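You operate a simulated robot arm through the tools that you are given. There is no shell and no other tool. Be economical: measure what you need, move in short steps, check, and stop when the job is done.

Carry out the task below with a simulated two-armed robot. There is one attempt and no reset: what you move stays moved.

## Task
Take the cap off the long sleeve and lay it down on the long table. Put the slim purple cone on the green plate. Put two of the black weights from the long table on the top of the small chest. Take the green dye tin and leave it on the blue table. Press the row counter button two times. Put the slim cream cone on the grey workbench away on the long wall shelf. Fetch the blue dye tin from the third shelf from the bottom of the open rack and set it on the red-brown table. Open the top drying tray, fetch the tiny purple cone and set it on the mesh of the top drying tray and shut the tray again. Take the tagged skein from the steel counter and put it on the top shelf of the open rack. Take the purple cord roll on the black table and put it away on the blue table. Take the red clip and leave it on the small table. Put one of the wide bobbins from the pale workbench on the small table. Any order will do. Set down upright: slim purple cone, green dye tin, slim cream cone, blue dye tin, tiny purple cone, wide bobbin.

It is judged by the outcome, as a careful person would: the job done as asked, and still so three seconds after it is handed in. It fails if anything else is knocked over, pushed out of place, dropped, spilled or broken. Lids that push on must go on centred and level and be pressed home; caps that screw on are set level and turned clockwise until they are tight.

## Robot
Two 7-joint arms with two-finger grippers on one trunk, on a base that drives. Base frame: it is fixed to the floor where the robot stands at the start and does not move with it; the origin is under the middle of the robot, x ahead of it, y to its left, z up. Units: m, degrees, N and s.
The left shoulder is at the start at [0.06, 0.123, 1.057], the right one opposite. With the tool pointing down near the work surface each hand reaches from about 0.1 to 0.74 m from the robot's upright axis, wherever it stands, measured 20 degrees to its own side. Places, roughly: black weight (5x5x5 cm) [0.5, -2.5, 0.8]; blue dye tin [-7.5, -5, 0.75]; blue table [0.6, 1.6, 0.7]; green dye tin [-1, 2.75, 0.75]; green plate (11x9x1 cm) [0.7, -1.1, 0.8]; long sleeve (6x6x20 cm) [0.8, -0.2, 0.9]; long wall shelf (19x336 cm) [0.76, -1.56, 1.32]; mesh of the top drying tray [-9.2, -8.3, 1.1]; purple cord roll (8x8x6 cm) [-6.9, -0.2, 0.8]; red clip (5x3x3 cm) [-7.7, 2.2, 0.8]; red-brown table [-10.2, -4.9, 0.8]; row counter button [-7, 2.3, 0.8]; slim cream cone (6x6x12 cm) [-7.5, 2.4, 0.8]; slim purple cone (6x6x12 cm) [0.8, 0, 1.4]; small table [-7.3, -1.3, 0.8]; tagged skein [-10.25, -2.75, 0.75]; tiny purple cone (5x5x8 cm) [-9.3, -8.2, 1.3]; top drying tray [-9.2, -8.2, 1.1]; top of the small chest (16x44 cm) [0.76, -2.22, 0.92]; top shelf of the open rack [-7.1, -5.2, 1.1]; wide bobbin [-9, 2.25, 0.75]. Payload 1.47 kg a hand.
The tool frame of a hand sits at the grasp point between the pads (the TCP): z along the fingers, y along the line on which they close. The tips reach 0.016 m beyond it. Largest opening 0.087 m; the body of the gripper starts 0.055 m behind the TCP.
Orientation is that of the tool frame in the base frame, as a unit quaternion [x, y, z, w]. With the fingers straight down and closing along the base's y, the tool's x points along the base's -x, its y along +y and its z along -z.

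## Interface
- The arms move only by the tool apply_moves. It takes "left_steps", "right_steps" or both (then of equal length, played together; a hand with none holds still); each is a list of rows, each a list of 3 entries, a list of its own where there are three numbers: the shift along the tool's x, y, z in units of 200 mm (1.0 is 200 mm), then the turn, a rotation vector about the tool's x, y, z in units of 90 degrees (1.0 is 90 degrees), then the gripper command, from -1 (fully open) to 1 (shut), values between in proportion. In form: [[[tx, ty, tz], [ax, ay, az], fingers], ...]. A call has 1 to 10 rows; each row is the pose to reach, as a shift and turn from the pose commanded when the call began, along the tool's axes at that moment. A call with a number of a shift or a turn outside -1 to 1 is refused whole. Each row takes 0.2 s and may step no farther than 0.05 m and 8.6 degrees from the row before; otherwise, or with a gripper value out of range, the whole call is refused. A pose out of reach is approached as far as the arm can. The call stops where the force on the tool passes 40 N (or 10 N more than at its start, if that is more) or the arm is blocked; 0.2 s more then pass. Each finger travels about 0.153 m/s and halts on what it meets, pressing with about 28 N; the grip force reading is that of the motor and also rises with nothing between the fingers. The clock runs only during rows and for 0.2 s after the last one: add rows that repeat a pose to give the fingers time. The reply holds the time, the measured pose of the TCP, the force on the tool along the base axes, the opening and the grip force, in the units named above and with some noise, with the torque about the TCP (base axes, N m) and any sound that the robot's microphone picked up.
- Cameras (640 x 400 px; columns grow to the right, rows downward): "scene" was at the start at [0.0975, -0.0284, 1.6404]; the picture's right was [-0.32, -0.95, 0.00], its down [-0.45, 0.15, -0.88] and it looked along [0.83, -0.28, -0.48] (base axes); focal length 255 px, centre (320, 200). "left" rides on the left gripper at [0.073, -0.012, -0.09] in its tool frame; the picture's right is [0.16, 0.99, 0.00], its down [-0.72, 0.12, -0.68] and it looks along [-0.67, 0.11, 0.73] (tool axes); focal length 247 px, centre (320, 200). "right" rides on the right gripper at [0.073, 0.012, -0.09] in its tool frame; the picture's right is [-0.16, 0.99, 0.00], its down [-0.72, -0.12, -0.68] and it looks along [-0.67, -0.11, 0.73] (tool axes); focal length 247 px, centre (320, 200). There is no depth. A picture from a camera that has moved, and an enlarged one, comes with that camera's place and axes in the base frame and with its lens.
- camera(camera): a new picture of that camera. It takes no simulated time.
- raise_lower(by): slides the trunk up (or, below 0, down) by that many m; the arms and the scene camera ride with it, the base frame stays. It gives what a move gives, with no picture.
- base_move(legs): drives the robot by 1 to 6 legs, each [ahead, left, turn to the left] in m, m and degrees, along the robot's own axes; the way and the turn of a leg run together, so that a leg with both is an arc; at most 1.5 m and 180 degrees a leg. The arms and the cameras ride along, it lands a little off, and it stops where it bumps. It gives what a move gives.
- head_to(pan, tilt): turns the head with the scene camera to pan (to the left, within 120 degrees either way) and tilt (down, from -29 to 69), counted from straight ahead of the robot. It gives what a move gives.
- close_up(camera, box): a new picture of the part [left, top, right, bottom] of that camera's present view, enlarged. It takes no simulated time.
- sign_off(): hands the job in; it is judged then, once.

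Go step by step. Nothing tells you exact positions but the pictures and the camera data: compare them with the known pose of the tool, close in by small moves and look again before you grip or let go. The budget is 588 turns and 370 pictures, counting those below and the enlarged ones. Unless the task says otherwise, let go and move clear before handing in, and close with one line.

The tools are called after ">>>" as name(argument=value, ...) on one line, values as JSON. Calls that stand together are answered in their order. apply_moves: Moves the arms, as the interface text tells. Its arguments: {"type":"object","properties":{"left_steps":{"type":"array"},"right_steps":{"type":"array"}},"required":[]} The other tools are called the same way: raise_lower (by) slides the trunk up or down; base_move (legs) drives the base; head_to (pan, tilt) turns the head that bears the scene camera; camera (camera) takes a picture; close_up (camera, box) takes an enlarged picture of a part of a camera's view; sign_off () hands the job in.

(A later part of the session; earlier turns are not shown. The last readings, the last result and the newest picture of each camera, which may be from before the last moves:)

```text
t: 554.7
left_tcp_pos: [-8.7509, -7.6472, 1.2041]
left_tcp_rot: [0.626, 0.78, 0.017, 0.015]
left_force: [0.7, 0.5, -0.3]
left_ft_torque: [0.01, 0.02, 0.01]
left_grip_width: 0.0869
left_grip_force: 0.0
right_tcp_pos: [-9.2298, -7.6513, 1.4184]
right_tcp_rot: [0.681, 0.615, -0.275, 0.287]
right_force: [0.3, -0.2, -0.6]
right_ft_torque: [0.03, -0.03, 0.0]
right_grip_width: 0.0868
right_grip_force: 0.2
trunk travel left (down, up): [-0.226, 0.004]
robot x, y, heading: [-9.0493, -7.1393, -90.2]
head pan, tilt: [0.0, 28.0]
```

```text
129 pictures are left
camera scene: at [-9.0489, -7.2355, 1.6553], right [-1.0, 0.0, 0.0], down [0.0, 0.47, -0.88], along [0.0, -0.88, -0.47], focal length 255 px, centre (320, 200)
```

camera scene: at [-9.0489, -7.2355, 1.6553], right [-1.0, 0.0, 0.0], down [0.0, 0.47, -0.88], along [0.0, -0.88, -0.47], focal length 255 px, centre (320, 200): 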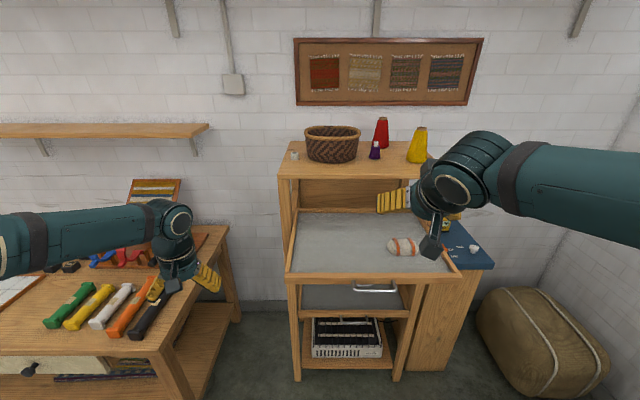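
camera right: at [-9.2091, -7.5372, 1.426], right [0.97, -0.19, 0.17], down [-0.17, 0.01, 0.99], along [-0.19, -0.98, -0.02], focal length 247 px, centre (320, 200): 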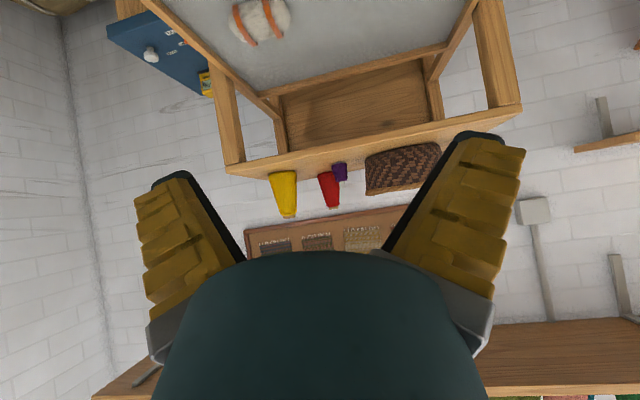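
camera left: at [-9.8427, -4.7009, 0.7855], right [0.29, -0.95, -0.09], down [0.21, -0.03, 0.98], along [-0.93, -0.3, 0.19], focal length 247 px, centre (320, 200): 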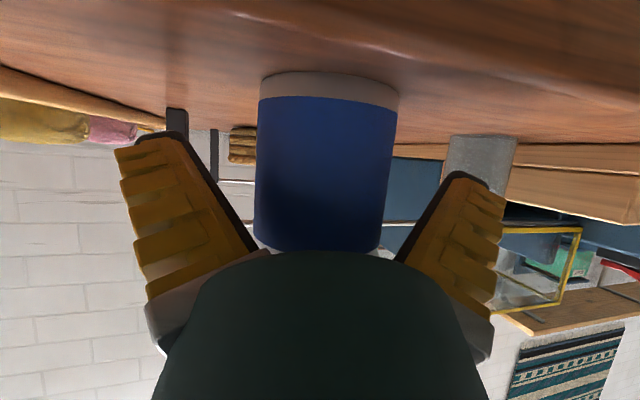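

The view places the cone at [-9.268, -8.19] with its middle near z 1.35. I'll drive closer and line up in x.

>>> base_move(legs=[[0.28, -0.035, 0]])

>>> camera(camera="right")

>>> camera(camera="scene")

```text
t: 556.7
left_tcp_pos: [-8.7865, -7.9294, 1.2035]
left_tcp_rot: [0.626, 0.78, 0.018, 0.014]
left_force: [-0.2, -0.3, 0.1]
left_ft_torque: [0.05, 0.01, 0.0]
left_grip_width: 0.087
left_grip_force: 0.1
right_tcp_pos: [-9.2663, -7.9346, 1.4159]
right_tcp_rot: [0.682, 0.615, -0.274, 0.287]
right_force: [-0.6, -0.5, 0.4]
right_ft_torque: [0.03, 0.02, -0.03]
right_grip_width: 0.0868
right_grip_force: 0.1
trunk travel left (down, up): [-0.226, 0.004]
robot x, y, heading: [-9.0835, -7.4208, -90.0]
head pan, tilt: [0.0, 28.0]
```

```text
128 pictures are left
camera right: at [-9.245, -7.8206, 1.4256], right [0.97, -0.19, 0.17], down [-0.17, 0.01, 0.99], along [-0.19, -0.98, -0.02], focal length 247 px, centre (320, 200)
```

right: 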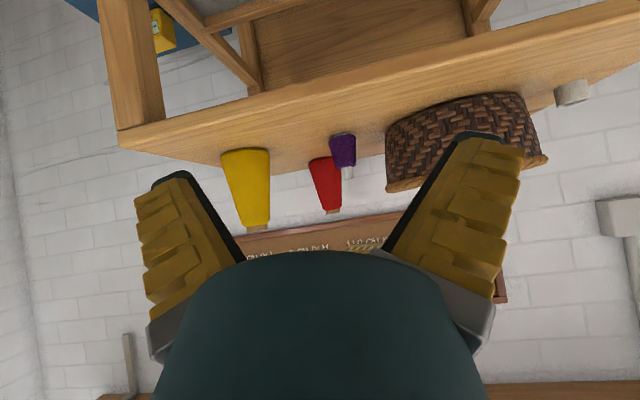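

```text
127 pictures are left
camera scene: at [-9.0847, -7.5191, 1.6551], right [-1.0, 0.0, 0.0], down [0.0, 0.47, -0.88], along [0.0, -0.88, -0.47], focal length 255 px, centre (320, 200)
```

scene: 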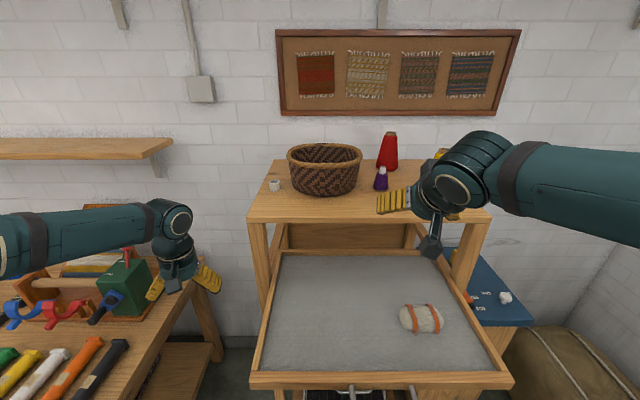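

The cone is at [-9.272, -8.21], and the basket rim at x -9.213 leaves room if I open only 6 cm. I'll advance in two steps.

>>> apply_moves(right_steps=[[[-0.12, 0, 0.18], [0, 0, 0], -0.38], [[-0.24, 0, 0.36], [0, 0, 0], -0.38], [[-0.36, 0, 0.54], [0, 0, 0], -0.38], [[-0.47, 0, 0.724], [0, 0, 0], -0.38]])

>>> camera(camera="right")

>>> close_up(camera="scene", box=[270, 110, 470, 240])

```text
t: 557.7
left_tcp_pos: [-8.786, -7.9303, 1.2031]
left_tcp_rot: [0.627, 0.779, 0.018, 0.014]
left_force: [0.3, -0.2, -0.3]
left_ft_torque: [0.06, 0.02, 0.02]
left_grip_width: 0.0869
left_grip_force: 0.0
right_tcp_pos: [-9.2812, -8.106, 1.3838]
right_tcp_rot: [0.682, 0.615, -0.274, 0.286]
right_force: [0.4, -0.7, 0.1]
right_ft_torque: [-0.01, -0.04, 0.03]
right_grip_width: 0.0645
right_grip_force: 3.6
trunk travel left (down, up): [-0.226, 0.004]
robot x, y, heading: [-9.0884, -7.4183, -90.2]
head pan, tilt: [0.0, 28.0]
```

```text
126 pictures are left
camera right: at [-9.2603, -7.9917, 1.3927], right [0.97, -0.19, 0.17], down [-0.17, 0.01, 0.99], along [-0.19, -0.98, -0.02], focal length 247 px, centre (320, 200)
```

right: 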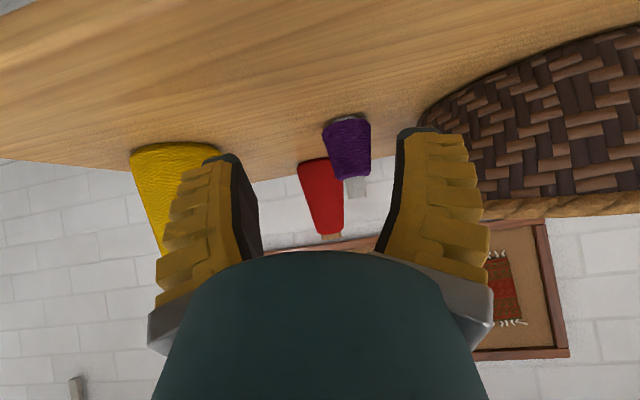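

```text
3.08 times, centred on (370, 175) of scene
camera zoom: at [-9.0845, -7.5207, 1.655], right [-1.0, 0.0, 0.0], down [0.0, 0.47, -0.88], along [0.0, -0.88, -0.47], focal length 784 px, centre (166, 277)
```

zoom: 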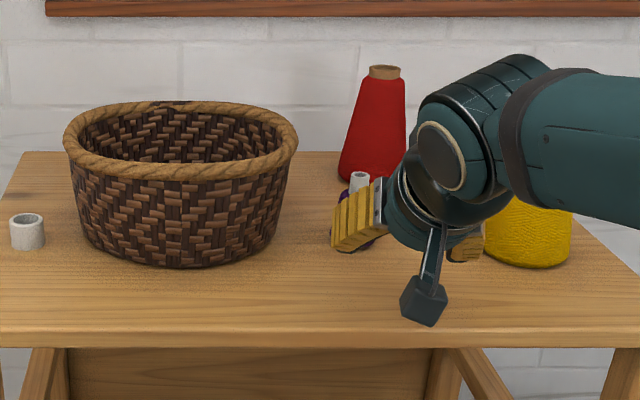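

The cone is centred at [-9.271, -8.213]. I'll make the final advance, shifting 1 cm toward the cone's line.

>>> apply_moves(right_steps=[[[-0.06, 0.04, 0.12], [0, 0, 0], -0.38], [[-0.13, 0.065, 0.25], [0, 0, 0], -0.38], [[-0.2, 0.065, 0.37], [0, 0, 0], -0.38], [[-0.26, 0.065, 0.49], [0, 0, 0], -0.38]])

>>> camera(camera="right")

>>> close_up(camera="scene", box=[270, 110, 470, 240])

```text
t: 558.7
left_tcp_pos: [-8.7857, -7.9306, 1.2038]
left_tcp_rot: [0.625, 0.78, 0.018, 0.014]
left_force: [-0.4, 0.4, -0.2]
left_ft_torque: [0.01, -0.04, 0.02]
left_grip_width: 0.0871
left_grip_force: 0.1
right_tcp_pos: [-9.2723, -8.2135, 1.3561]
right_tcp_rot: [0.682, 0.615, -0.273, 0.286]
right_force: [0.3, -0.4, 0.4]
right_ft_torque: [0.02, -0.02, 0.02]
right_grip_width: 0.0646
right_grip_force: 3.1
trunk travel left (down, up): [-0.226, 0.004]
robot x, y, heading: [-9.0878, -7.4191, -89.7]
head pan, tilt: [0.0, 28.0]
```

```text
124 pictures are left
camera right: at [-9.2507, -8.0992, 1.3644], right [0.97, -0.19, 0.17], down [-0.17, 0.01, 0.99], along [-0.19, -0.98, -0.02], focal length 247 px, centre (320, 200)
```

right: 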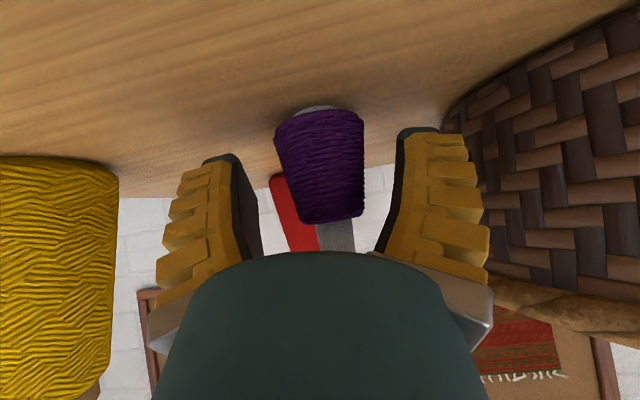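

```text
3.08 times, centred on (370, 175) of scene
camera zoom: at [-9.0844, -7.5202, 1.655], right [-1.0, 0.0, 0.0], down [0.0, 0.47, -0.88], along [0.0, -0.88, -0.47], focal length 784 px, centre (166, 277)
```

zoom: 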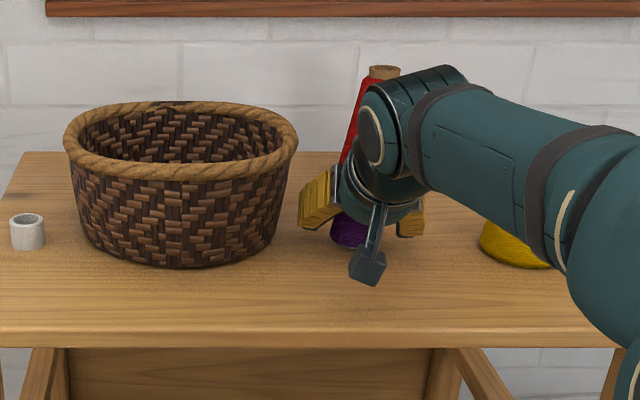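

The cone is right between the pads. I'll close on it.

>>> apply_moves(right_steps=[[[0, 0, 0], [0, 0, 0], 0], [[0, 0, 0], [0, 0, 0], 0.5], [[0, 0, 0], [0, 0, 0], 1], [[0, 0, 0], [0, 0, 0], 1]])

>>> camera(camera="right")

```text
t: 559.7
left_tcp_pos: [-8.7857, -7.9281, 1.2051]
left_tcp_rot: [0.626, 0.78, 0.017, 0.015]
left_force: [-0.5, 0.1, -1.1]
left_ft_torque: [0.05, 0.06, -0.03]
left_grip_width: 0.087
left_grip_force: 0.0
right_tcp_pos: [-9.2716, -8.2104, 1.358]
right_tcp_rot: [0.681, 0.614, -0.275, 0.288]
right_force: [-0.4, -0.8, 8.0]
right_ft_torque: [-0.13, 0.17, -0.01]
right_grip_width: 0.0242
right_grip_force: 27.8
trunk travel left (down, up): [-0.226, 0.004]
robot x, y, heading: [-9.0857, -7.42, -89.8]
head pan, tilt: [0.0, 28.0]
```

```text
122 pictures are left
camera right: at [-9.2507, -8.0967, 1.3668], right [0.97, -0.19, 0.17], down [-0.17, 0.01, 0.99], along [-0.19, -0.98, -0.02], focal length 247 px, centre (320, 200)
```

right: 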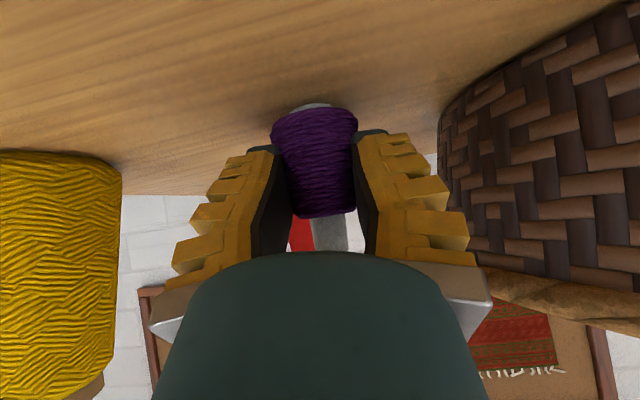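

Gripped. I'll lift it a few centimetres, then draw back toward me.

>>> apply_moves(right_steps=[[[-0.07, 0, -0.07], [0, 0, 0], 1], [[-0.146, 0, -0.136], [0, 0, 0], 1], [[-0.01, 0, -0.28], [0, 0, 0], 1], [[0.13, 0, -0.43], [0, 0, 0], 1], [[0.26, 0, -0.57], [0, 0, 0], 1], [[0.4, 0, -0.72], [0, 0, 0], 1], [[0.534, 0, -0.866], [0, 0, 0], 1]])

>>> camera(camera="right")

>>> camera(camera="scene")

```text
t: 561.3
left_tcp_pos: [-8.7871, -7.9267, 1.2047]
left_tcp_rot: [0.626, 0.78, 0.017, 0.014]
left_force: [0.3, 0.8, 0.2]
left_ft_torque: [-0.01, 0.01, 0.0]
left_grip_width: 0.087
left_grip_force: 0.1
right_tcp_pos: [-9.2587, -8.0092, 1.4003]
right_tcp_rot: [0.682, 0.614, -0.274, 0.287]
right_force: [0.3, 1.0, -0.3]
right_ft_torque: [0.01, -0.01, 0.0]
right_grip_width: 0.0233
right_grip_force: 28.3
trunk travel left (down, up): [-0.226, 0.004]
robot x, y, heading: [-9.086, -7.4144, -89.9]
head pan, tilt: [0.0, 28.0]
```

```text
121 pictures are left
camera right: at [-9.2386, -7.8951, 1.4079], right [0.97, -0.19, 0.17], down [-0.17, 0.01, 0.99], along [-0.19, -0.98, -0.02], focal length 247 px, centre (320, 200)
```

right: 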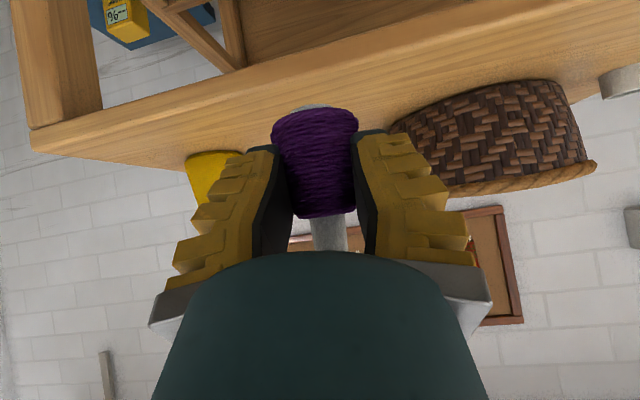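

```text
120 pictures are left
camera scene: at [-9.085, -7.5169, 1.6553], right [-1.0, 0.0, 0.0], down [0.0, 0.47, -0.88], along [0.0, -0.88, -0.47], focal length 255 px, centre (320, 200)
```

scene: 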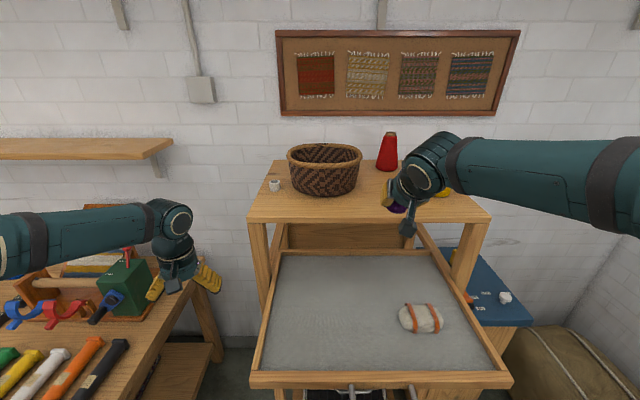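

The cone is held. I'll bring it back over the open tray, left of the felt roll, and lift the left hand so I can lower the trunk.

>>> apply_moves(left_steps=[[[0, 0, -0.2], [0, 0, 0], -1], [[0, 0, -0.4], [0, 0, 0], -1], [[0.1, 0, -0.6], [0, 0, 0], -1], [[0.2, 0, -0.8], [0, 0, 0], -1]], right_steps=[[[0.08, 0.1, -0.08], [0, 0, 0], 1], [[0.15, 0.2, -0.16], [0, 0, 0], 1], [[0.23, 0.3, -0.25], [0, 0, 0], 1], [[0.31, 0.4, -0.33], [0, 0, 0], 1]])

>>> raise_lower(by=-0.2)

>>> camera(camera="right")

>>> camera(camera="scene")

```text
t: 562.3
left_tcp_pos: [-8.8017, -7.8927, 1.3652]
left_tcp_rot: [0.626, 0.78, 0.017, 0.015]
left_force: [-0.2, 1.7, 0.8]
left_ft_torque: [-0.03, -0.02, -0.01]
left_grip_width: 0.0868
left_grip_force: 0.1
right_tcp_pos: [-9.173, -7.9256, 1.4031]
right_tcp_rot: [0.682, 0.615, -0.275, 0.287]
right_force: [0.7, -0.7, -0.6]
right_ft_torque: [0.04, 0.01, -0.04]
right_grip_width: 0.023
right_grip_force: 28.0
trunk travel left (down, up): [-0.226, 0.004]
robot x, y, heading: [-9.0851, -7.4216, -90.0]
head pan, tilt: [0.0, 28.0]
```

```text
t: 564.5
left_tcp_pos: [-8.8013, -7.894, 1.1642]
left_tcp_rot: [0.626, 0.78, 0.017, 0.014]
left_force: [0.1, 0.3, 0.1]
left_ft_torque: [0.01, -0.03, 0.04]
left_grip_width: 0.0872
left_grip_force: 0.0
right_tcp_pos: [-9.1719, -7.9272, 1.2037]
right_tcp_rot: [0.682, 0.615, -0.274, 0.286]
right_force: [0.6, 0.5, -0.9]
right_ft_torque: [-0.01, -0.02, 0.0]
right_grip_width: 0.0231
right_grip_force: 28.2
trunk travel left (down, up): [-0.026, 0.204]
robot x, y, heading: [-9.0888, -7.4185, -89.9]
head pan, tilt: [0.0, 28.0]
```

```text
119 pictures are left
camera right: at [-9.152, -7.8141, 1.2119], right [0.97, -0.19, 0.17], down [-0.17, 0.01, 0.99], along [-0.19, -0.98, -0.02], focal length 247 px, centre (320, 200)
```

right: 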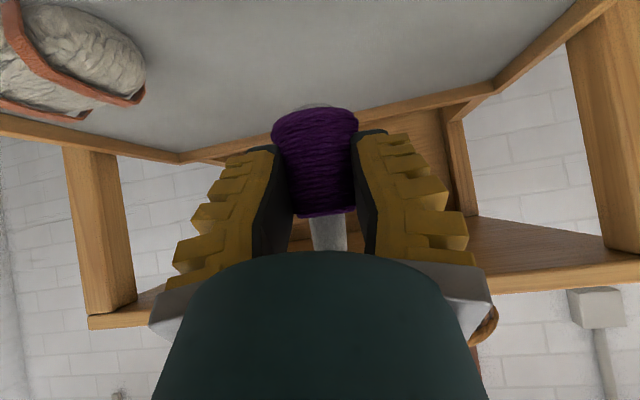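

```text
118 pictures are left
camera scene: at [-9.0846, -7.5183, 1.4553], right [-1.0, 0.0, 0.0], down [0.0, 0.47, -0.88], along [0.0, -0.88, -0.47], focal length 255 px, centre (320, 200)
```

scene: 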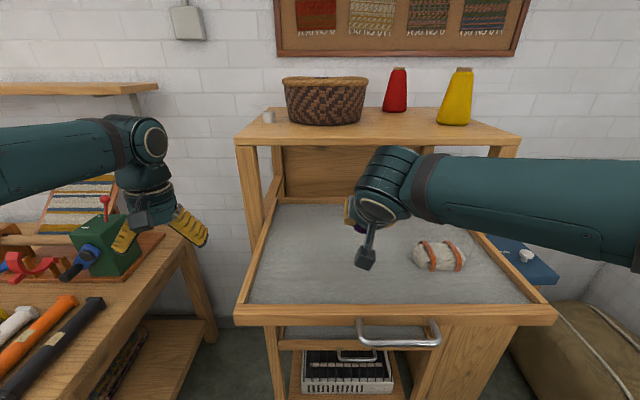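

I'll move 4 cm further in so the wrist camera clears the tray's front rail, then lower.

>>> apply_moves(right_steps=[[[0.02, 0, 0.12], [0, 0, 0], 1], [[0.05, 0, 0.24], [0, 0, 0], 1], [[0.083, 0, 0.35], [0, 0, 0], 1]])

>>> camera(camera="right")

>>> close_up(camera="scene", box=[240, 170, 500, 340])

```text
t: 565.3
left_tcp_pos: [-8.8009, -7.8948, 1.1632]
left_tcp_rot: [0.626, 0.78, 0.017, 0.014]
left_force: [0.2, 0.2, 0.1]
left_ft_torque: [0.01, -0.01, 0.0]
left_grip_width: 0.0871
left_grip_force: 0.0
right_tcp_pos: [-9.1734, -7.9695, 1.1412]
right_tcp_rot: [0.682, 0.615, -0.274, 0.285]
right_force: [0.4, 0.0, -0.9]
right_ft_torque: [0.0, 0.02, 0.01]
right_grip_width: 0.0234
right_grip_force: 28.0
trunk travel left (down, up): [-0.026, 0.204]
robot x, y, heading: [-9.085, -7.418, -90.2]
head pan, tilt: [0.0, 28.0]
```

```text
117 pictures are left
camera right: at [-9.1525, -7.8556, 1.1503], right [0.97, -0.19, 0.17], down [-0.17, 0.01, 0.99], along [-0.19, -0.98, -0.02], focal length 247 px, centre (320, 200)
```

right: 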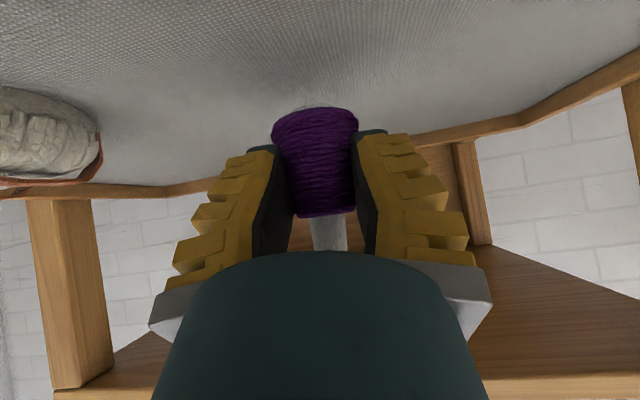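

```text
2.35 times, centred on (370, 255) of scene
camera zoom: at [-9.0845, -7.5189, 1.4551], right [-1.0, 0.0, 0.0], down [0.0, 0.47, -0.88], along [0.0, -0.88, -0.47], focal length 600 px, centre (202, 71)
```

zoom: 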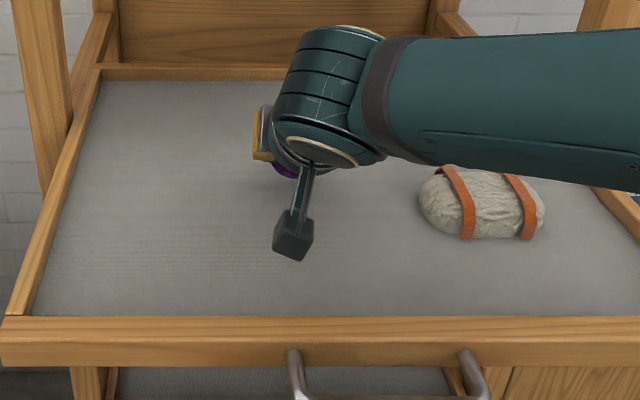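

Going well. I'll continue down with the trunk, watching for contact.

>>> raise_lower(by=-0.02)

>>> apply_moves(right_steps=[[[0.018, 0, 0.017], [0, 0, 0], 1], [[0.036, 0, 0.034], [0, 0, 0], 1]])

>>> camera(camera="right")

```text
t: 565.9
left_tcp_pos: [-8.8025, -7.8937, 1.1434]
left_tcp_rot: [0.625, 0.78, 0.018, 0.016]
left_force: [0.3, -0.1, 0.2]
left_ft_torque: [0.0, -0.03, 0.01]
left_grip_width: 0.0869
left_grip_force: 0.0
right_tcp_pos: [-9.1737, -7.969, 1.1214]
right_tcp_rot: [0.682, 0.615, -0.274, 0.286]
right_force: [0.2, -0.8, -0.4]
right_ft_torque: [0.02, -0.01, 0.01]
right_grip_width: 0.0234
right_grip_force: 27.8
trunk travel left (down, up): [-0.006, 0.224]
robot x, y, heading: [-9.0869, -7.4157, -90.1]
head pan, tilt: [0.0, 28.0]
```

```text
t: 566.5
left_tcp_pos: [-8.802, -7.8938, 1.1465]
left_tcp_rot: [0.626, 0.78, 0.017, 0.015]
left_force: [-0.5, -0.1, -0.6]
left_ft_torque: [-0.01, 0.02, 0.01]
left_grip_width: 0.0869
left_grip_force: 0.1
right_tcp_pos: [-9.1725, -7.9673, 1.1167]
right_tcp_rot: [0.68, 0.614, -0.275, 0.291]
right_force: [-2.5, -0.9, 25.7]
right_ft_torque: [-0.23, 0.16, -0.02]
right_grip_width: 0.027
right_grip_force: 28.3
trunk travel left (down, up): [-0.006, 0.224]
robot x, y, heading: [-9.0844, -7.4185, -90.2]
head pan, tilt: [0.0, 28.0]
```

```text
115 pictures are left
camera right: at [-9.1517, -7.854, 1.1242], right [0.97, -0.18, 0.17], down [-0.17, 0.02, 0.99], along [-0.18, -0.98, -0.01], focal length 247 px, centre (320, 200)
```

right: 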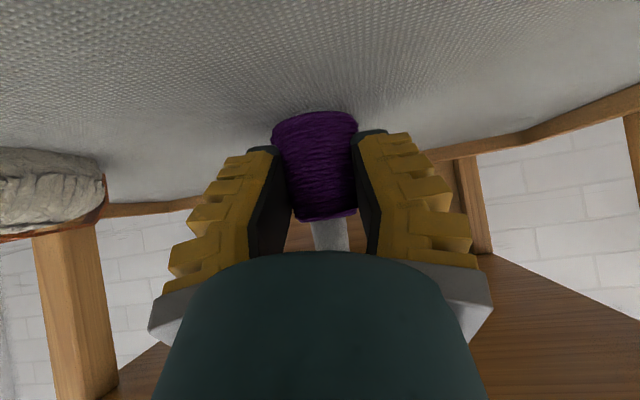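

It's down firmly. I'll ease the pressure slightly, then open.

>>> apply_moves(right_steps=[[[-0.014, 0, -0.014], [0, 0, 0], 1], [[-0.014, 0, -0.014], [0, 0, 0], 0.3], [[-0.014, 0, -0.014], [0, 0, 0], -0.2], [[-0.014, 0, -0.014], [0, 0, 0], -0.4]])

>>> camera(camera="right")

```text
t: 567.5
left_tcp_pos: [-8.8021, -7.8946, 1.1451]
left_tcp_rot: [0.625, 0.78, 0.017, 0.015]
left_force: [0.3, -0.2, 0.2]
left_ft_torque: [0.04, 0.0, -0.03]
left_grip_width: 0.087
left_grip_force: 0.1
right_tcp_pos: [-9.1733, -7.9687, 1.1147]
right_tcp_rot: [0.682, 0.615, -0.274, 0.286]
right_force: [0.9, 0.1, -0.4]
right_ft_torque: [0.0, 0.02, 0.0]
right_grip_width: 0.0653
right_grip_force: 3.3
trunk travel left (down, up): [-0.006, 0.224]
robot x, y, heading: [-9.0809, -7.4182, -90.0]
head pan, tilt: [0.0, 28.0]
```

```text
114 pictures are left
camera right: at [-9.1525, -7.8548, 1.1245], right [0.97, -0.19, 0.17], down [-0.17, 0.01, 0.99], along [-0.19, -0.98, -0.02], focal length 247 px, centre (320, 200)
```

right: 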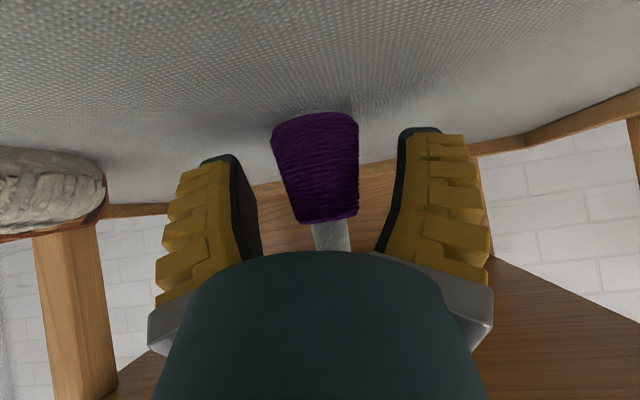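

The cone stands upright on the mesh. I'll withdraw along the tool axis and look.

>>> apply_moves(right_steps=[[[0, 0, -0.12], [0, 0, 0], -0.4], [[0, 0, -0.3], [0, 0, 0], -0.4], [[0, 0, -0.5], [0, 0, 0], -0.4], [[0, 0, -0.7], [0, 0, 0], -0.4], [[0, 0, -0.9], [0, 0, 0], -0.4]])

>>> raise_lower(by=0.12)

>>> camera(camera="scene")

```text
t: 568.7
left_tcp_pos: [-8.8023, -7.8936, 1.1445]
left_tcp_rot: [0.625, 0.78, 0.017, 0.015]
left_force: [0.0, 0.2, 0.6]
left_ft_torque: [0.02, 0.0, -0.02]
left_grip_width: 0.0868
left_grip_force: 0.1
right_tcp_pos: [-9.1698, -7.8374, 1.2397]
right_tcp_rot: [0.682, 0.614, -0.275, 0.286]
right_force: [0.0, -0.2, 0.9]
right_ft_torque: [0.0, -0.04, -0.01]
right_grip_width: 0.0654
right_grip_force: 3.0
trunk travel left (down, up): [-0.006, 0.224]
robot x, y, heading: [-9.0866, -7.4215, -90.0]
head pan, tilt: [0.0, 28.0]
```

```text
t: 570.2
left_tcp_pos: [-8.8012, -7.8933, 1.2632]
left_tcp_rot: [0.625, 0.78, 0.017, 0.015]
left_force: [-0.4, 0.4, -0.2]
left_ft_torque: [0.01, -0.01, 0.02]
left_grip_width: 0.087
left_grip_force: 0.0
right_tcp_pos: [-9.1704, -7.8405, 1.3592]
right_tcp_rot: [0.682, 0.615, -0.275, 0.286]
right_force: [0.6, -0.6, 0.1]
right_ft_torque: [0.0, -0.05, 0.0]
right_grip_width: 0.0654
right_grip_force: 2.9
trunk travel left (down, up): [-0.126, 0.104]
robot x, y, heading: [-9.0836, -7.4212, -90.0]
head pan, tilt: [0.0, 28.0]
```

```text
113 pictures are left
camera scene: at [-9.0845, -7.5185, 1.555], right [-1.0, 0.0, 0.0], down [0.0, 0.47, -0.88], along [0.0, -0.88, -0.47], focal length 255 px, centre (320, 200)
```

scene: 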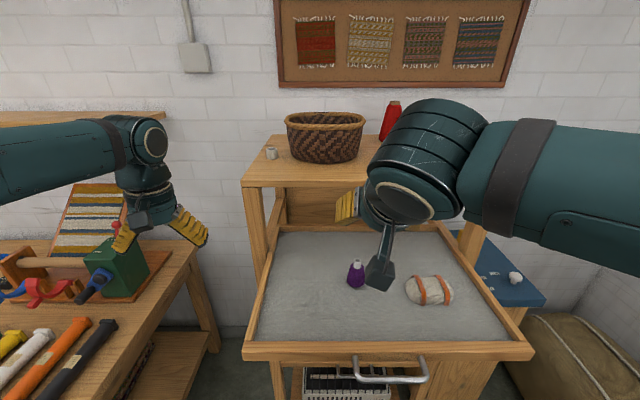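

The tiny cone stands upright on the tray beside the felt roll. To shut the tray I'll back off, bring the closed fingers down vertically in front of the handle, and push.

>>> base_move(legs=[[-0.25, 0, 0]])

>>> apply_moves(right_steps=[[[0, 0, 0], [0, 0.087, 0], 0], [[0, 0, 0], [0, 0.174, 0], 0.5], [[0, 0, 0], [0, 0.261, 0], 1], [[0, 0, 0], [0, 0.348, 0], 1], [[0, 0, 0], [0, 0.435, 0], 1], [[0, 0, 0], [0, 0.515, 0], 1]])

>>> camera(camera="right")

>>> camera(camera="scene")

```text
t: 572.0
left_tcp_pos: [-8.8007, -7.6454, 1.2645]
left_tcp_rot: [0.625, 0.78, 0.017, 0.014]
left_force: [-0.1, 0.7, -0.7]
left_ft_torque: [-0.05, -0.04, 0.02]
left_grip_width: 0.0872
left_grip_force: 0.0
right_tcp_pos: [-9.1689, -7.5918, 1.3608]
right_tcp_rot: [0.681, 0.615, -0.275, 0.286]
right_force: [0.1, 0.7, -0.1]
right_ft_torque: [0.01, 0.01, -0.02]
right_grip_width: 0.0653
right_grip_force: 3.7
trunk travel left (down, up): [-0.126, 0.104]
robot x, y, heading: [-9.0846, -7.1721, -89.9]
head pan, tilt: [0.0, 28.0]
```

```text
t: 573.4
left_tcp_pos: [-8.8008, -7.6475, 1.2644]
left_tcp_rot: [0.625, 0.78, 0.017, 0.014]
left_force: [0.4, -1.2, 1.2]
left_ft_torque: [0.0, 0.02, 0.02]
left_grip_width: 0.0871
left_grip_force: 0.1
right_tcp_pos: [-9.1689, -7.5933, 1.3602]
right_tcp_rot: [0.735, 0.677, 0.017, 0.021]
right_force: [-0.2, -0.6, 0.0]
right_ft_torque: [0.04, 0.02, -0.03]
right_grip_width: 0.0001
right_grip_force: 28.1
trunk travel left (down, up): [-0.126, 0.104]
robot x, y, heading: [-9.0871, -7.17, -90.0]
head pan, tilt: [0.0, 28.0]
```

```text
112 pictures are left
camera right: at [-9.1558, -7.5205, 1.4496], right [0.97, -0.24, 0.05], down [-0.21, -0.71, 0.68], along [-0.12, -0.67, -0.74], focal length 247 px, centre (320, 200)
```

right: 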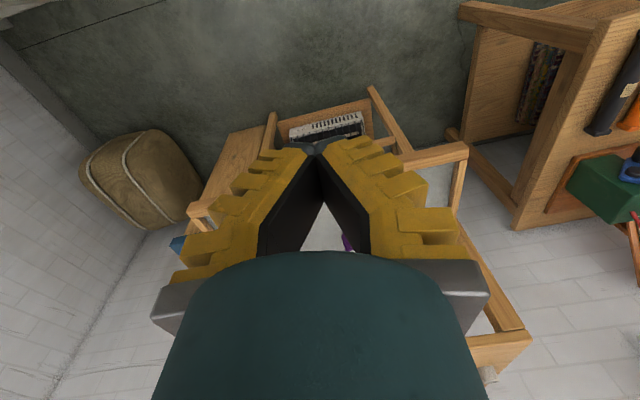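

```text
111 pictures are left
camera scene: at [-9.0845, -7.2721, 1.5551], right [-1.0, 0.0, 0.0], down [0.0, 0.47, -0.88], along [0.0, -0.88, -0.47], focal length 255 px, centre (320, 200)
```

scene: 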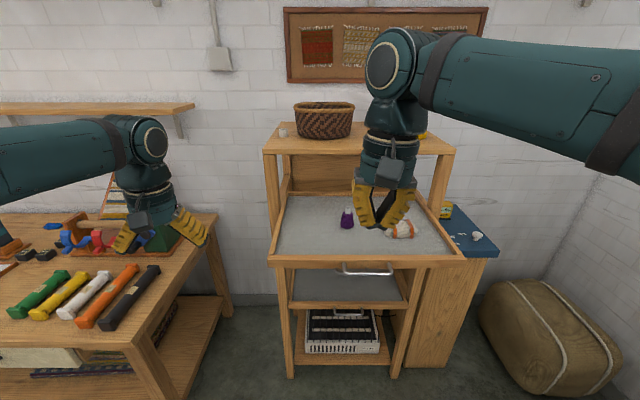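

The handle bar is at about y -7.775. I'll bring the closed fingers down just in front of it.

>>> apply_moves(right_steps=[[[-0.13, -0.03, 0.18], [0, 0, 0], 1], [[-0.26, -0.06, 0.36], [0, 0, 0], 1], [[-0.39, -0.09, 0.54], [0, 0, 0], 1], [[-0.52, -0.12, 0.72], [0, 0, 0], 1], [[-0.62, -0.127, 0.9], [0, 0, 0], 1], [[-0.62, -0.127, 1.0], [0, 0, 0], 1]])

>>> raise_lower(by=-0.09)

>>> camera(camera="right")

>>> camera(camera="scene")

```text
t: 574.8
left_tcp_pos: [-8.8011, -7.6465, 1.2639]
left_tcp_rot: [0.625, 0.78, 0.017, 0.015]
left_force: [0.1, 0.3, 0.2]
left_ft_torque: [0.01, 0.0, 0.03]
left_grip_width: 0.0867
left_grip_force: 0.0
right_tcp_pos: [-9.1945, -7.7161, 1.1588]
right_tcp_rot: [0.734, 0.679, 0.015, 0.022]
right_force: [0.5, 0.9, -0.3]
right_ft_torque: [-0.02, 0.01, -0.02]
right_grip_width: 0.0
right_grip_force: 28.6
trunk travel left (down, up): [-0.126, 0.104]
robot x, y, heading: [-9.0884, -7.1745, -89.8]
head pan, tilt: [0.0, 28.0]
```

```text
t: 576.1
left_tcp_pos: [-8.8004, -7.6465, 1.1744]
left_tcp_rot: [0.626, 0.78, 0.017, 0.016]
left_force: [-0.1, -0.2, 0.7]
left_ft_torque: [0.0, -0.05, -0.03]
left_grip_width: 0.0871
left_grip_force: 0.0
right_tcp_pos: [-9.193, -7.7158, 1.069]
right_tcp_rot: [0.735, 0.678, 0.016, 0.022]
right_force: [1.1, 1.0, 0.5]
right_ft_torque: [0.03, 0.03, 0.0]
right_grip_width: 0.0
right_grip_force: 28.3
trunk travel left (down, up): [-0.036, 0.194]
robot x, y, heading: [-9.0856, -7.1739, -89.9]
head pan, tilt: [0.0, 28.0]
```

```text
110 pictures are left
camera right: at [-9.1807, -7.6431, 1.1598], right [0.97, -0.24, 0.05], down [-0.21, -0.71, 0.68], along [-0.12, -0.67, -0.73], focal length 247 px, centre (320, 200)
```

right: 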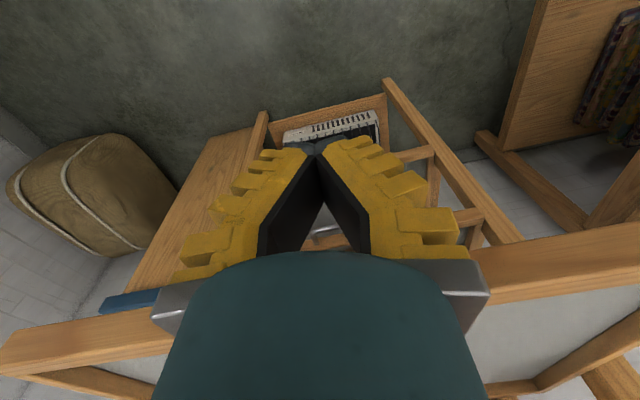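

```text
109 pictures are left
camera scene: at [-9.0846, -7.2712, 1.4653], right [-1.0, 0.0, 0.0], down [0.0, 0.47, -0.88], along [0.0, -0.88, -0.47], focal length 255 px, centre (320, 200)
```

scene: 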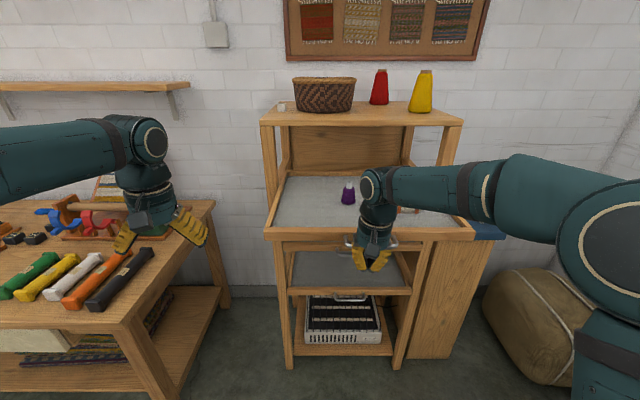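

I'll lower 2 cm more so the fingers cover the bar's height, then push gently by driving forward.

>>> raise_lower(by=-0.02)

>>> base_move(legs=[[0.12, 0, 0]])

>>> camera(camera="scene")

```text
t: 576.8
left_tcp_pos: [-8.8002, -7.6458, 1.1544]
left_tcp_rot: [0.625, 0.78, 0.017, 0.014]
left_force: [0.0, -0.2, 1.1]
left_ft_torque: [-0.01, -0.01, -0.04]
left_grip_width: 0.0869
left_grip_force: 0.0
right_tcp_pos: [-9.1944, -7.7151, 1.0506]
right_tcp_rot: [0.735, 0.678, 0.015, 0.021]
right_force: [0.2, -0.2, 0.8]
right_ft_torque: [-0.01, -0.03, 0.0]
right_grip_width: 0.0
right_grip_force: 28.3
trunk travel left (down, up): [-0.016, 0.214]
robot x, y, heading: [-9.0853, -7.1684, -90.0]
head pan, tilt: [0.0, 28.0]
```

```text
t: 578.0
left_tcp_pos: [-8.8003, -7.7666, 1.1548]
left_tcp_rot: [0.624, 0.781, 0.018, 0.014]
left_force: [-0.2, 0.1, 0.1]
left_ft_torque: [0.01, -0.02, -0.02]
left_grip_width: 0.0871
left_grip_force: 0.0
right_tcp_pos: [-9.194, -7.8366, 1.0488]
right_tcp_rot: [0.734, 0.679, 0.017, 0.021]
right_force: [-0.3, -0.6, -0.5]
right_ft_torque: [0.04, 0.0, 0.02]
right_grip_width: 0.0
right_grip_force: 28.4
trunk travel left (down, up): [-0.016, 0.214]
robot x, y, heading: [-9.086, -7.2902, -89.7]
head pan, tilt: [0.0, 28.0]
```

```text
108 pictures are left
camera scene: at [-9.084, -7.3913, 1.445], right [-1.0, 0.0, 0.0], down [0.0, 0.47, -0.88], along [0.0, -0.88, -0.47], focal length 255 px, centre (320, 200)
```

scene: 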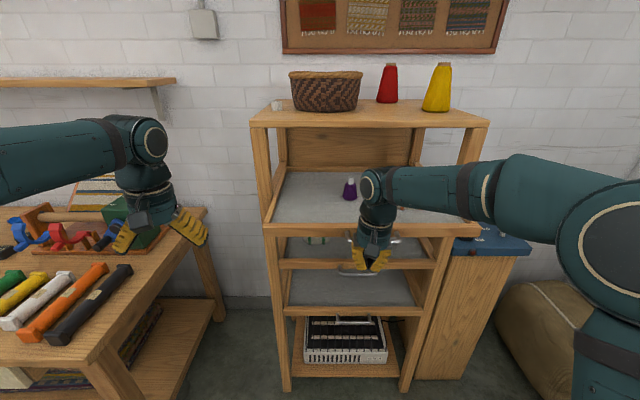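

The tray slides in and the cone stays upright. I'll continue.

>>> base_move(legs=[[0.11, 0, 0]])

>>> camera(camera="scene")

>>> camera(camera="right")

```text
t: 579.2
left_tcp_pos: [-8.7994, -7.8719, 1.1549]
left_tcp_rot: [0.624, 0.781, 0.017, 0.014]
left_force: [0.3, -0.7, -0.1]
left_ft_torque: [0.04, 0.01, 0.02]
left_grip_width: 0.087
left_grip_force: 0.2
right_tcp_pos: [-9.1927, -7.9417, 1.0486]
right_tcp_rot: [0.734, 0.679, 0.017, 0.02]
right_force: [0.7, -0.9, 0.1]
right_ft_torque: [0.03, -0.01, -0.02]
right_grip_width: 0.0001
right_grip_force: 28.0
trunk travel left (down, up): [-0.016, 0.214]
robot x, y, heading: [-9.0841, -7.3977, -89.8]
head pan, tilt: [0.0, 28.0]
```

```text
107 pictures are left
camera scene: at [-9.0837, -7.4978, 1.445], right [-1.0, 0.0, 0.0], down [0.0, 0.47, -0.88], along [0.0, -0.88, -0.47], focal length 255 px, centre (320, 200)
```

scene: 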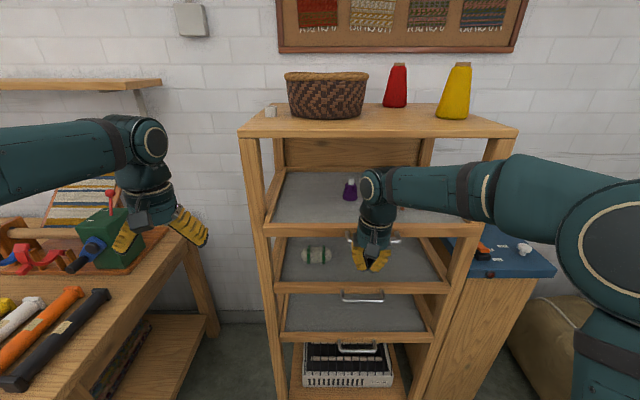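

```text
106 pictures are left
camera right: at [-9.179, -7.8695, 1.1387], right [0.97, -0.23, 0.05], down [-0.21, -0.71, 0.68], along [-0.12, -0.67, -0.74], focal length 247 px, centre (320, 200)
```

right: 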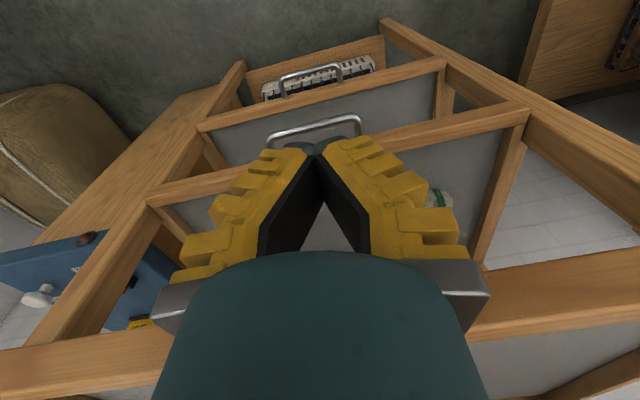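

>>> base_move(legs=[[0.045, 0, 0]])

>>> camera(camera="scene")

>>> camera(camera="right")

```text
t: 580.2
left_tcp_pos: [-8.7995, -7.9159, 1.153]
left_tcp_rot: [0.625, 0.781, 0.017, 0.013]
left_force: [0.6, 1.3, 0.1]
left_ft_torque: [-0.02, 0.02, 0.0]
left_grip_width: 0.0871
left_grip_force: 0.0
right_tcp_pos: [-9.1935, -7.9827, 1.0489]
right_tcp_rot: [0.733, 0.68, 0.02, 0.017]
right_force: [-0.1, -0.1, 0.0]
right_ft_torque: [-0.04, -0.03, -0.02]
right_grip_width: 0.0
right_grip_force: 28.3
trunk travel left (down, up): [-0.016, 0.214]
robot x, y, heading: [-9.0892, -7.4426, -89.9]
head pan, tilt: [0.0, 28.0]
stopped in leg 1: the force on the tool passed its limit at 46 N (the readings are from after the stop); the commanded pose is now the measured one
```

```text
105 pictures are left
camera scene: at [-9.0837, -7.5414, 1.4452], right [-1.0, 0.0, 0.0], down [0.0, 0.47, -0.88], along [0.0, -0.88, -0.47], focal length 255 px, centre (320, 200)
```

scene: 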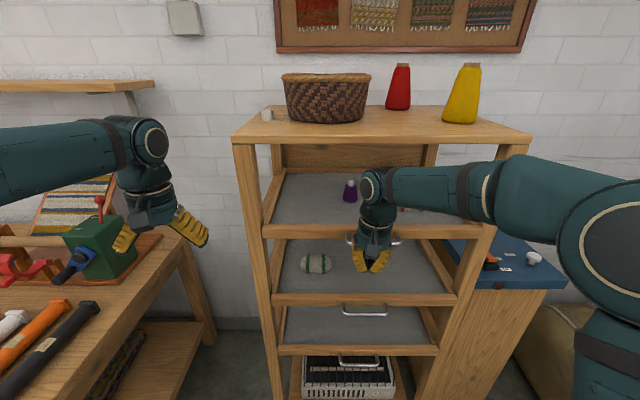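

```text
104 pictures are left
camera right: at [-9.1795, -7.9114, 1.1398], right [0.97, -0.23, 0.05], down [-0.2, -0.71, 0.67], along [-0.12, -0.66, -0.74], focal length 247 px, centre (320, 200)
```

right: 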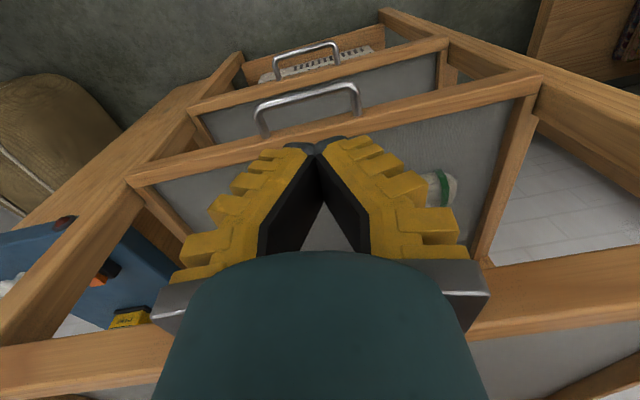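

It reached a stop with 46 N. I'll back off and compare with the other trays.

>>> base_move(legs=[[-0.3, 0, 0]])

>>> close_up(camera="scene", box=[250, 130, 490, 320])

>>> camera(camera="left")

```text
t: 582.2
left_tcp_pos: [-8.7989, -7.624, 1.1532]
left_tcp_rot: [0.624, 0.781, 0.017, 0.014]
left_force: [-0.3, 0.1, 0.1]
left_ft_torque: [0.0, 0.01, 0.05]
left_grip_width: 0.087
left_grip_force: 0.0
right_tcp_pos: [-9.1921, -7.6914, 1.0502]
right_tcp_rot: [0.732, 0.681, 0.019, 0.016]
right_force: [0.5, 0.6, -0.1]
right_ft_torque: [0.01, -0.02, 0.02]
right_grip_width: 0.0
right_grip_force: 28.0
trunk travel left (down, up): [-0.016, 0.214]
robot x, y, heading: [-9.085, -7.1506, -89.6]
head pan, tilt: [0.0, 28.0]
```

```text
2.11 times, centred on (370, 225) of scene
camera zoom: at [-9.0844, -7.2491, 1.4453], right [-1.0, 0.0, 0.0], down [0.0, 0.47, -0.88], along [0.0, -0.88, -0.47], focal length 536 px, centre (215, 147)
```

zoom: 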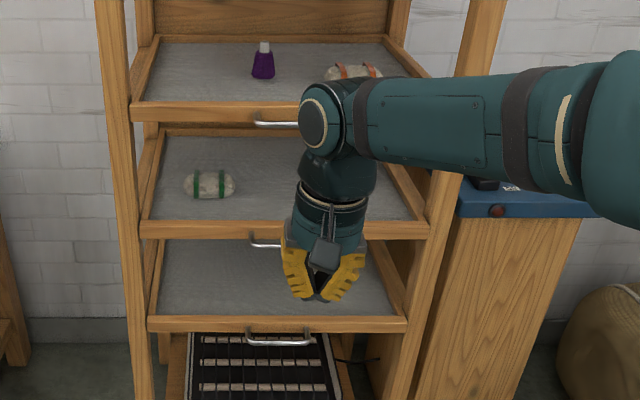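

```text
102 pictures are left
camera left: at [-8.8304, -7.5559, 1.2426], right [0.93, 0.37, 0.04], down [0.24, -0.69, 0.68], along [0.29, -0.62, -0.73], focal length 247 px, centre (320, 200)
```

left: 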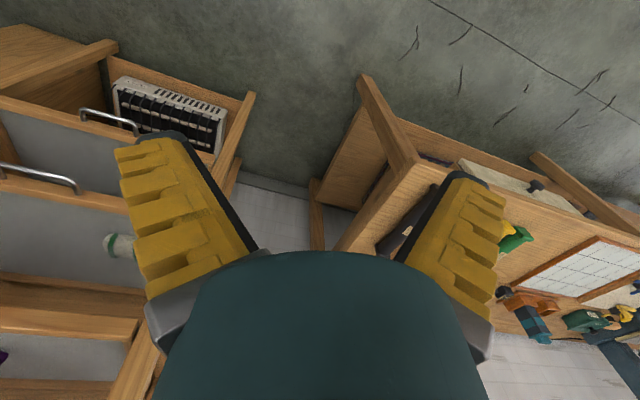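

>>> close_up(camera="scene", box=[280, 165, 340, 290])

```text
3.20 times, centred on (310, 228) of scene
camera zoom: at [-9.0844, -7.2491, 1.4453], right [-1.0, 0.0, 0.0], down [0.0, 0.47, -0.88], along [0.0, -0.88, -0.47], focal length 815 px, centre (352, 112)
```

zoom: 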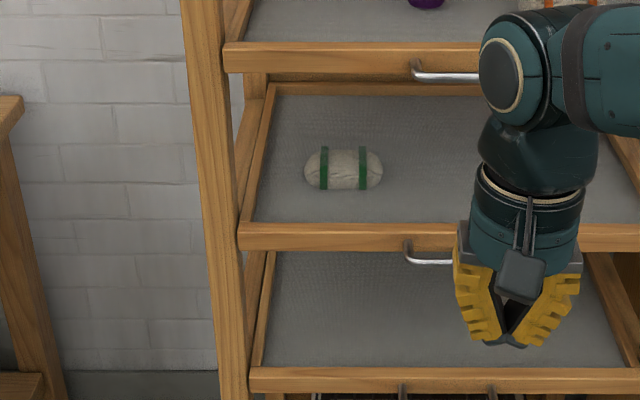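

The top tray's front is flush with the other trays, so it is shut. The last two jobs are the cord roll and the cream cone. I'll drive back north along the clear lane with the hands raised.

>>> raise_lower(by=0.2)

>>> base_move(legs=[[-1.4, 0.1, 0], [-1.5, 0.05, 0], [-1.5, 0, 0]])

>>> base_move(legs=[[-1.5, 0, -0.4], [-1.5, 0, 0], [-0.7, 0, 0]])

```text
t: 584.4
left_tcp_pos: [-8.7988, -7.6242, 1.3527]
left_tcp_rot: [0.624, 0.781, 0.018, 0.014]
left_force: [-0.3, -0.1, -0.2]
left_ft_torque: [-0.01, -0.02, 0.01]
left_grip_width: 0.087
left_grip_force: 0.0
right_tcp_pos: [-9.1924, -7.6915, 1.2497]
right_tcp_rot: [0.732, 0.681, 0.019, 0.017]
right_force: [0.5, 0.0, 0.2]
right_ft_torque: [-0.02, 0.02, 0.02]
right_grip_width: 0.0002
right_grip_force: 28.1
trunk travel left (down, up): [-0.216, 0.014]
robot x, y, heading: [-9.0868, -7.1526, -89.7]
head pan, tilt: [0.0, 28.0]
```

```text
refused: leg 2 is longer than a leg can be; nothing moved
```

```text
t: 602.4
left_tcp_pos: [-8.776, -3.9112, 1.3524]
left_tcp_rot: [0.634, 0.773, 0.017, 0.015]
left_force: [0.4, 0.5, -0.1]
left_ft_torque: [-0.01, -0.02, -0.01]
left_grip_width: 0.0869
left_grip_force: 0.1
right_tcp_pos: [-9.1683, -3.9663, 1.2503]
right_tcp_rot: [0.741, 0.671, 0.019, 0.018]
right_force: [0.0, 0.2, 0.7]
right_ft_torque: [0.01, -0.01, 0.01]
right_grip_width: 0.0001
right_grip_force: 28.0
trunk travel left (down, up): [-0.216, 0.014]
robot x, y, heading: [-9.0508, -3.429, -91.4]
head pan, tilt: [0.0, 28.0]
```

One call was refused for length but the other went through, and I'm at [-9.05, -3.43]. I'll continue north, turn to face the grey workbench, and go over to it.

>>> base_move(legs=[[-1.45, 0, 1.4], [-1.45, 0, 0], [-1.4, 0, 0], [0, 0, 180], [0, -1.35, 0], [0.6, 0, 0]])

>>> head_to(pan=0, tilt=38)

>>> camera(camera="scene")

```text
t: 644.8
left_tcp_pos: [-8.0775, 1.999, 1.3529]
left_tcp_rot: [0.772, -0.635, -0.014, 0.018]
left_force: [-0.3, 0.0, -0.1]
left_ft_torque: [0.01, -0.02, 0.03]
left_grip_width: 0.087
left_grip_force: 0.0
right_tcp_pos: [-7.6845, 2.0548, 1.249]
right_tcp_rot: [-0.67, 0.742, 0.016, -0.02]
right_force: [-0.3, 0.1, -0.2]
right_ft_torque: [-0.02, 0.03, -0.01]
right_grip_width: 0.0
right_grip_force: 27.9
trunk travel left (down, up): [-0.216, 0.014]
robot x, y, heading: [-7.8029, 1.514, 88.5]
head pan, tilt: [0.0, 28.0]
```

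```text
t: 645.5
left_tcp_pos: [-8.077, 1.9984, 1.3528]
left_tcp_rot: [0.771, -0.636, -0.015, 0.018]
left_force: [-0.1, 0.0, -0.1]
left_ft_torque: [-0.03, 0.01, 0.01]
left_grip_width: 0.0871
left_grip_force: 0.0
right_tcp_pos: [-7.6828, 2.0541, 1.2495]
right_tcp_rot: [-0.67, 0.742, 0.017, -0.018]
right_force: [-0.6, -0.4, 0.3]
right_ft_torque: [-0.01, 0.02, -0.02]
right_grip_width: 0.0
right_grip_force: 28.1
trunk travel left (down, up): [-0.216, 0.014]
robot x, y, heading: [-7.8057, 1.5125, 88.5]
head pan, tilt: [0.0, 38.0]
```

```text
100 pictures are left
camera scene: at [-7.802, 1.6129, 1.6297], right [1.0, -0.03, 0.0], down [-0.02, -0.61, -0.79], along [0.02, 0.79, -0.62], focal length 255 px, centre (320, 200)
```

scene: 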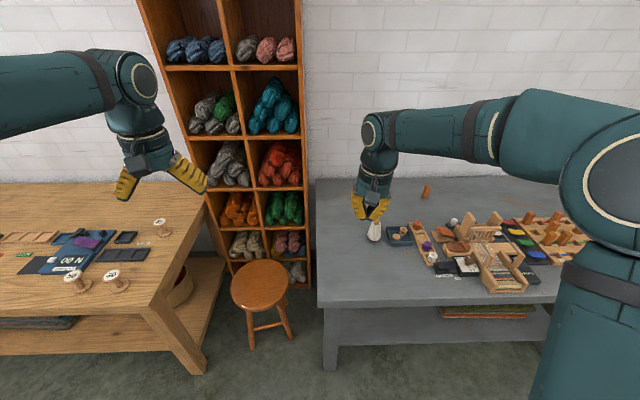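

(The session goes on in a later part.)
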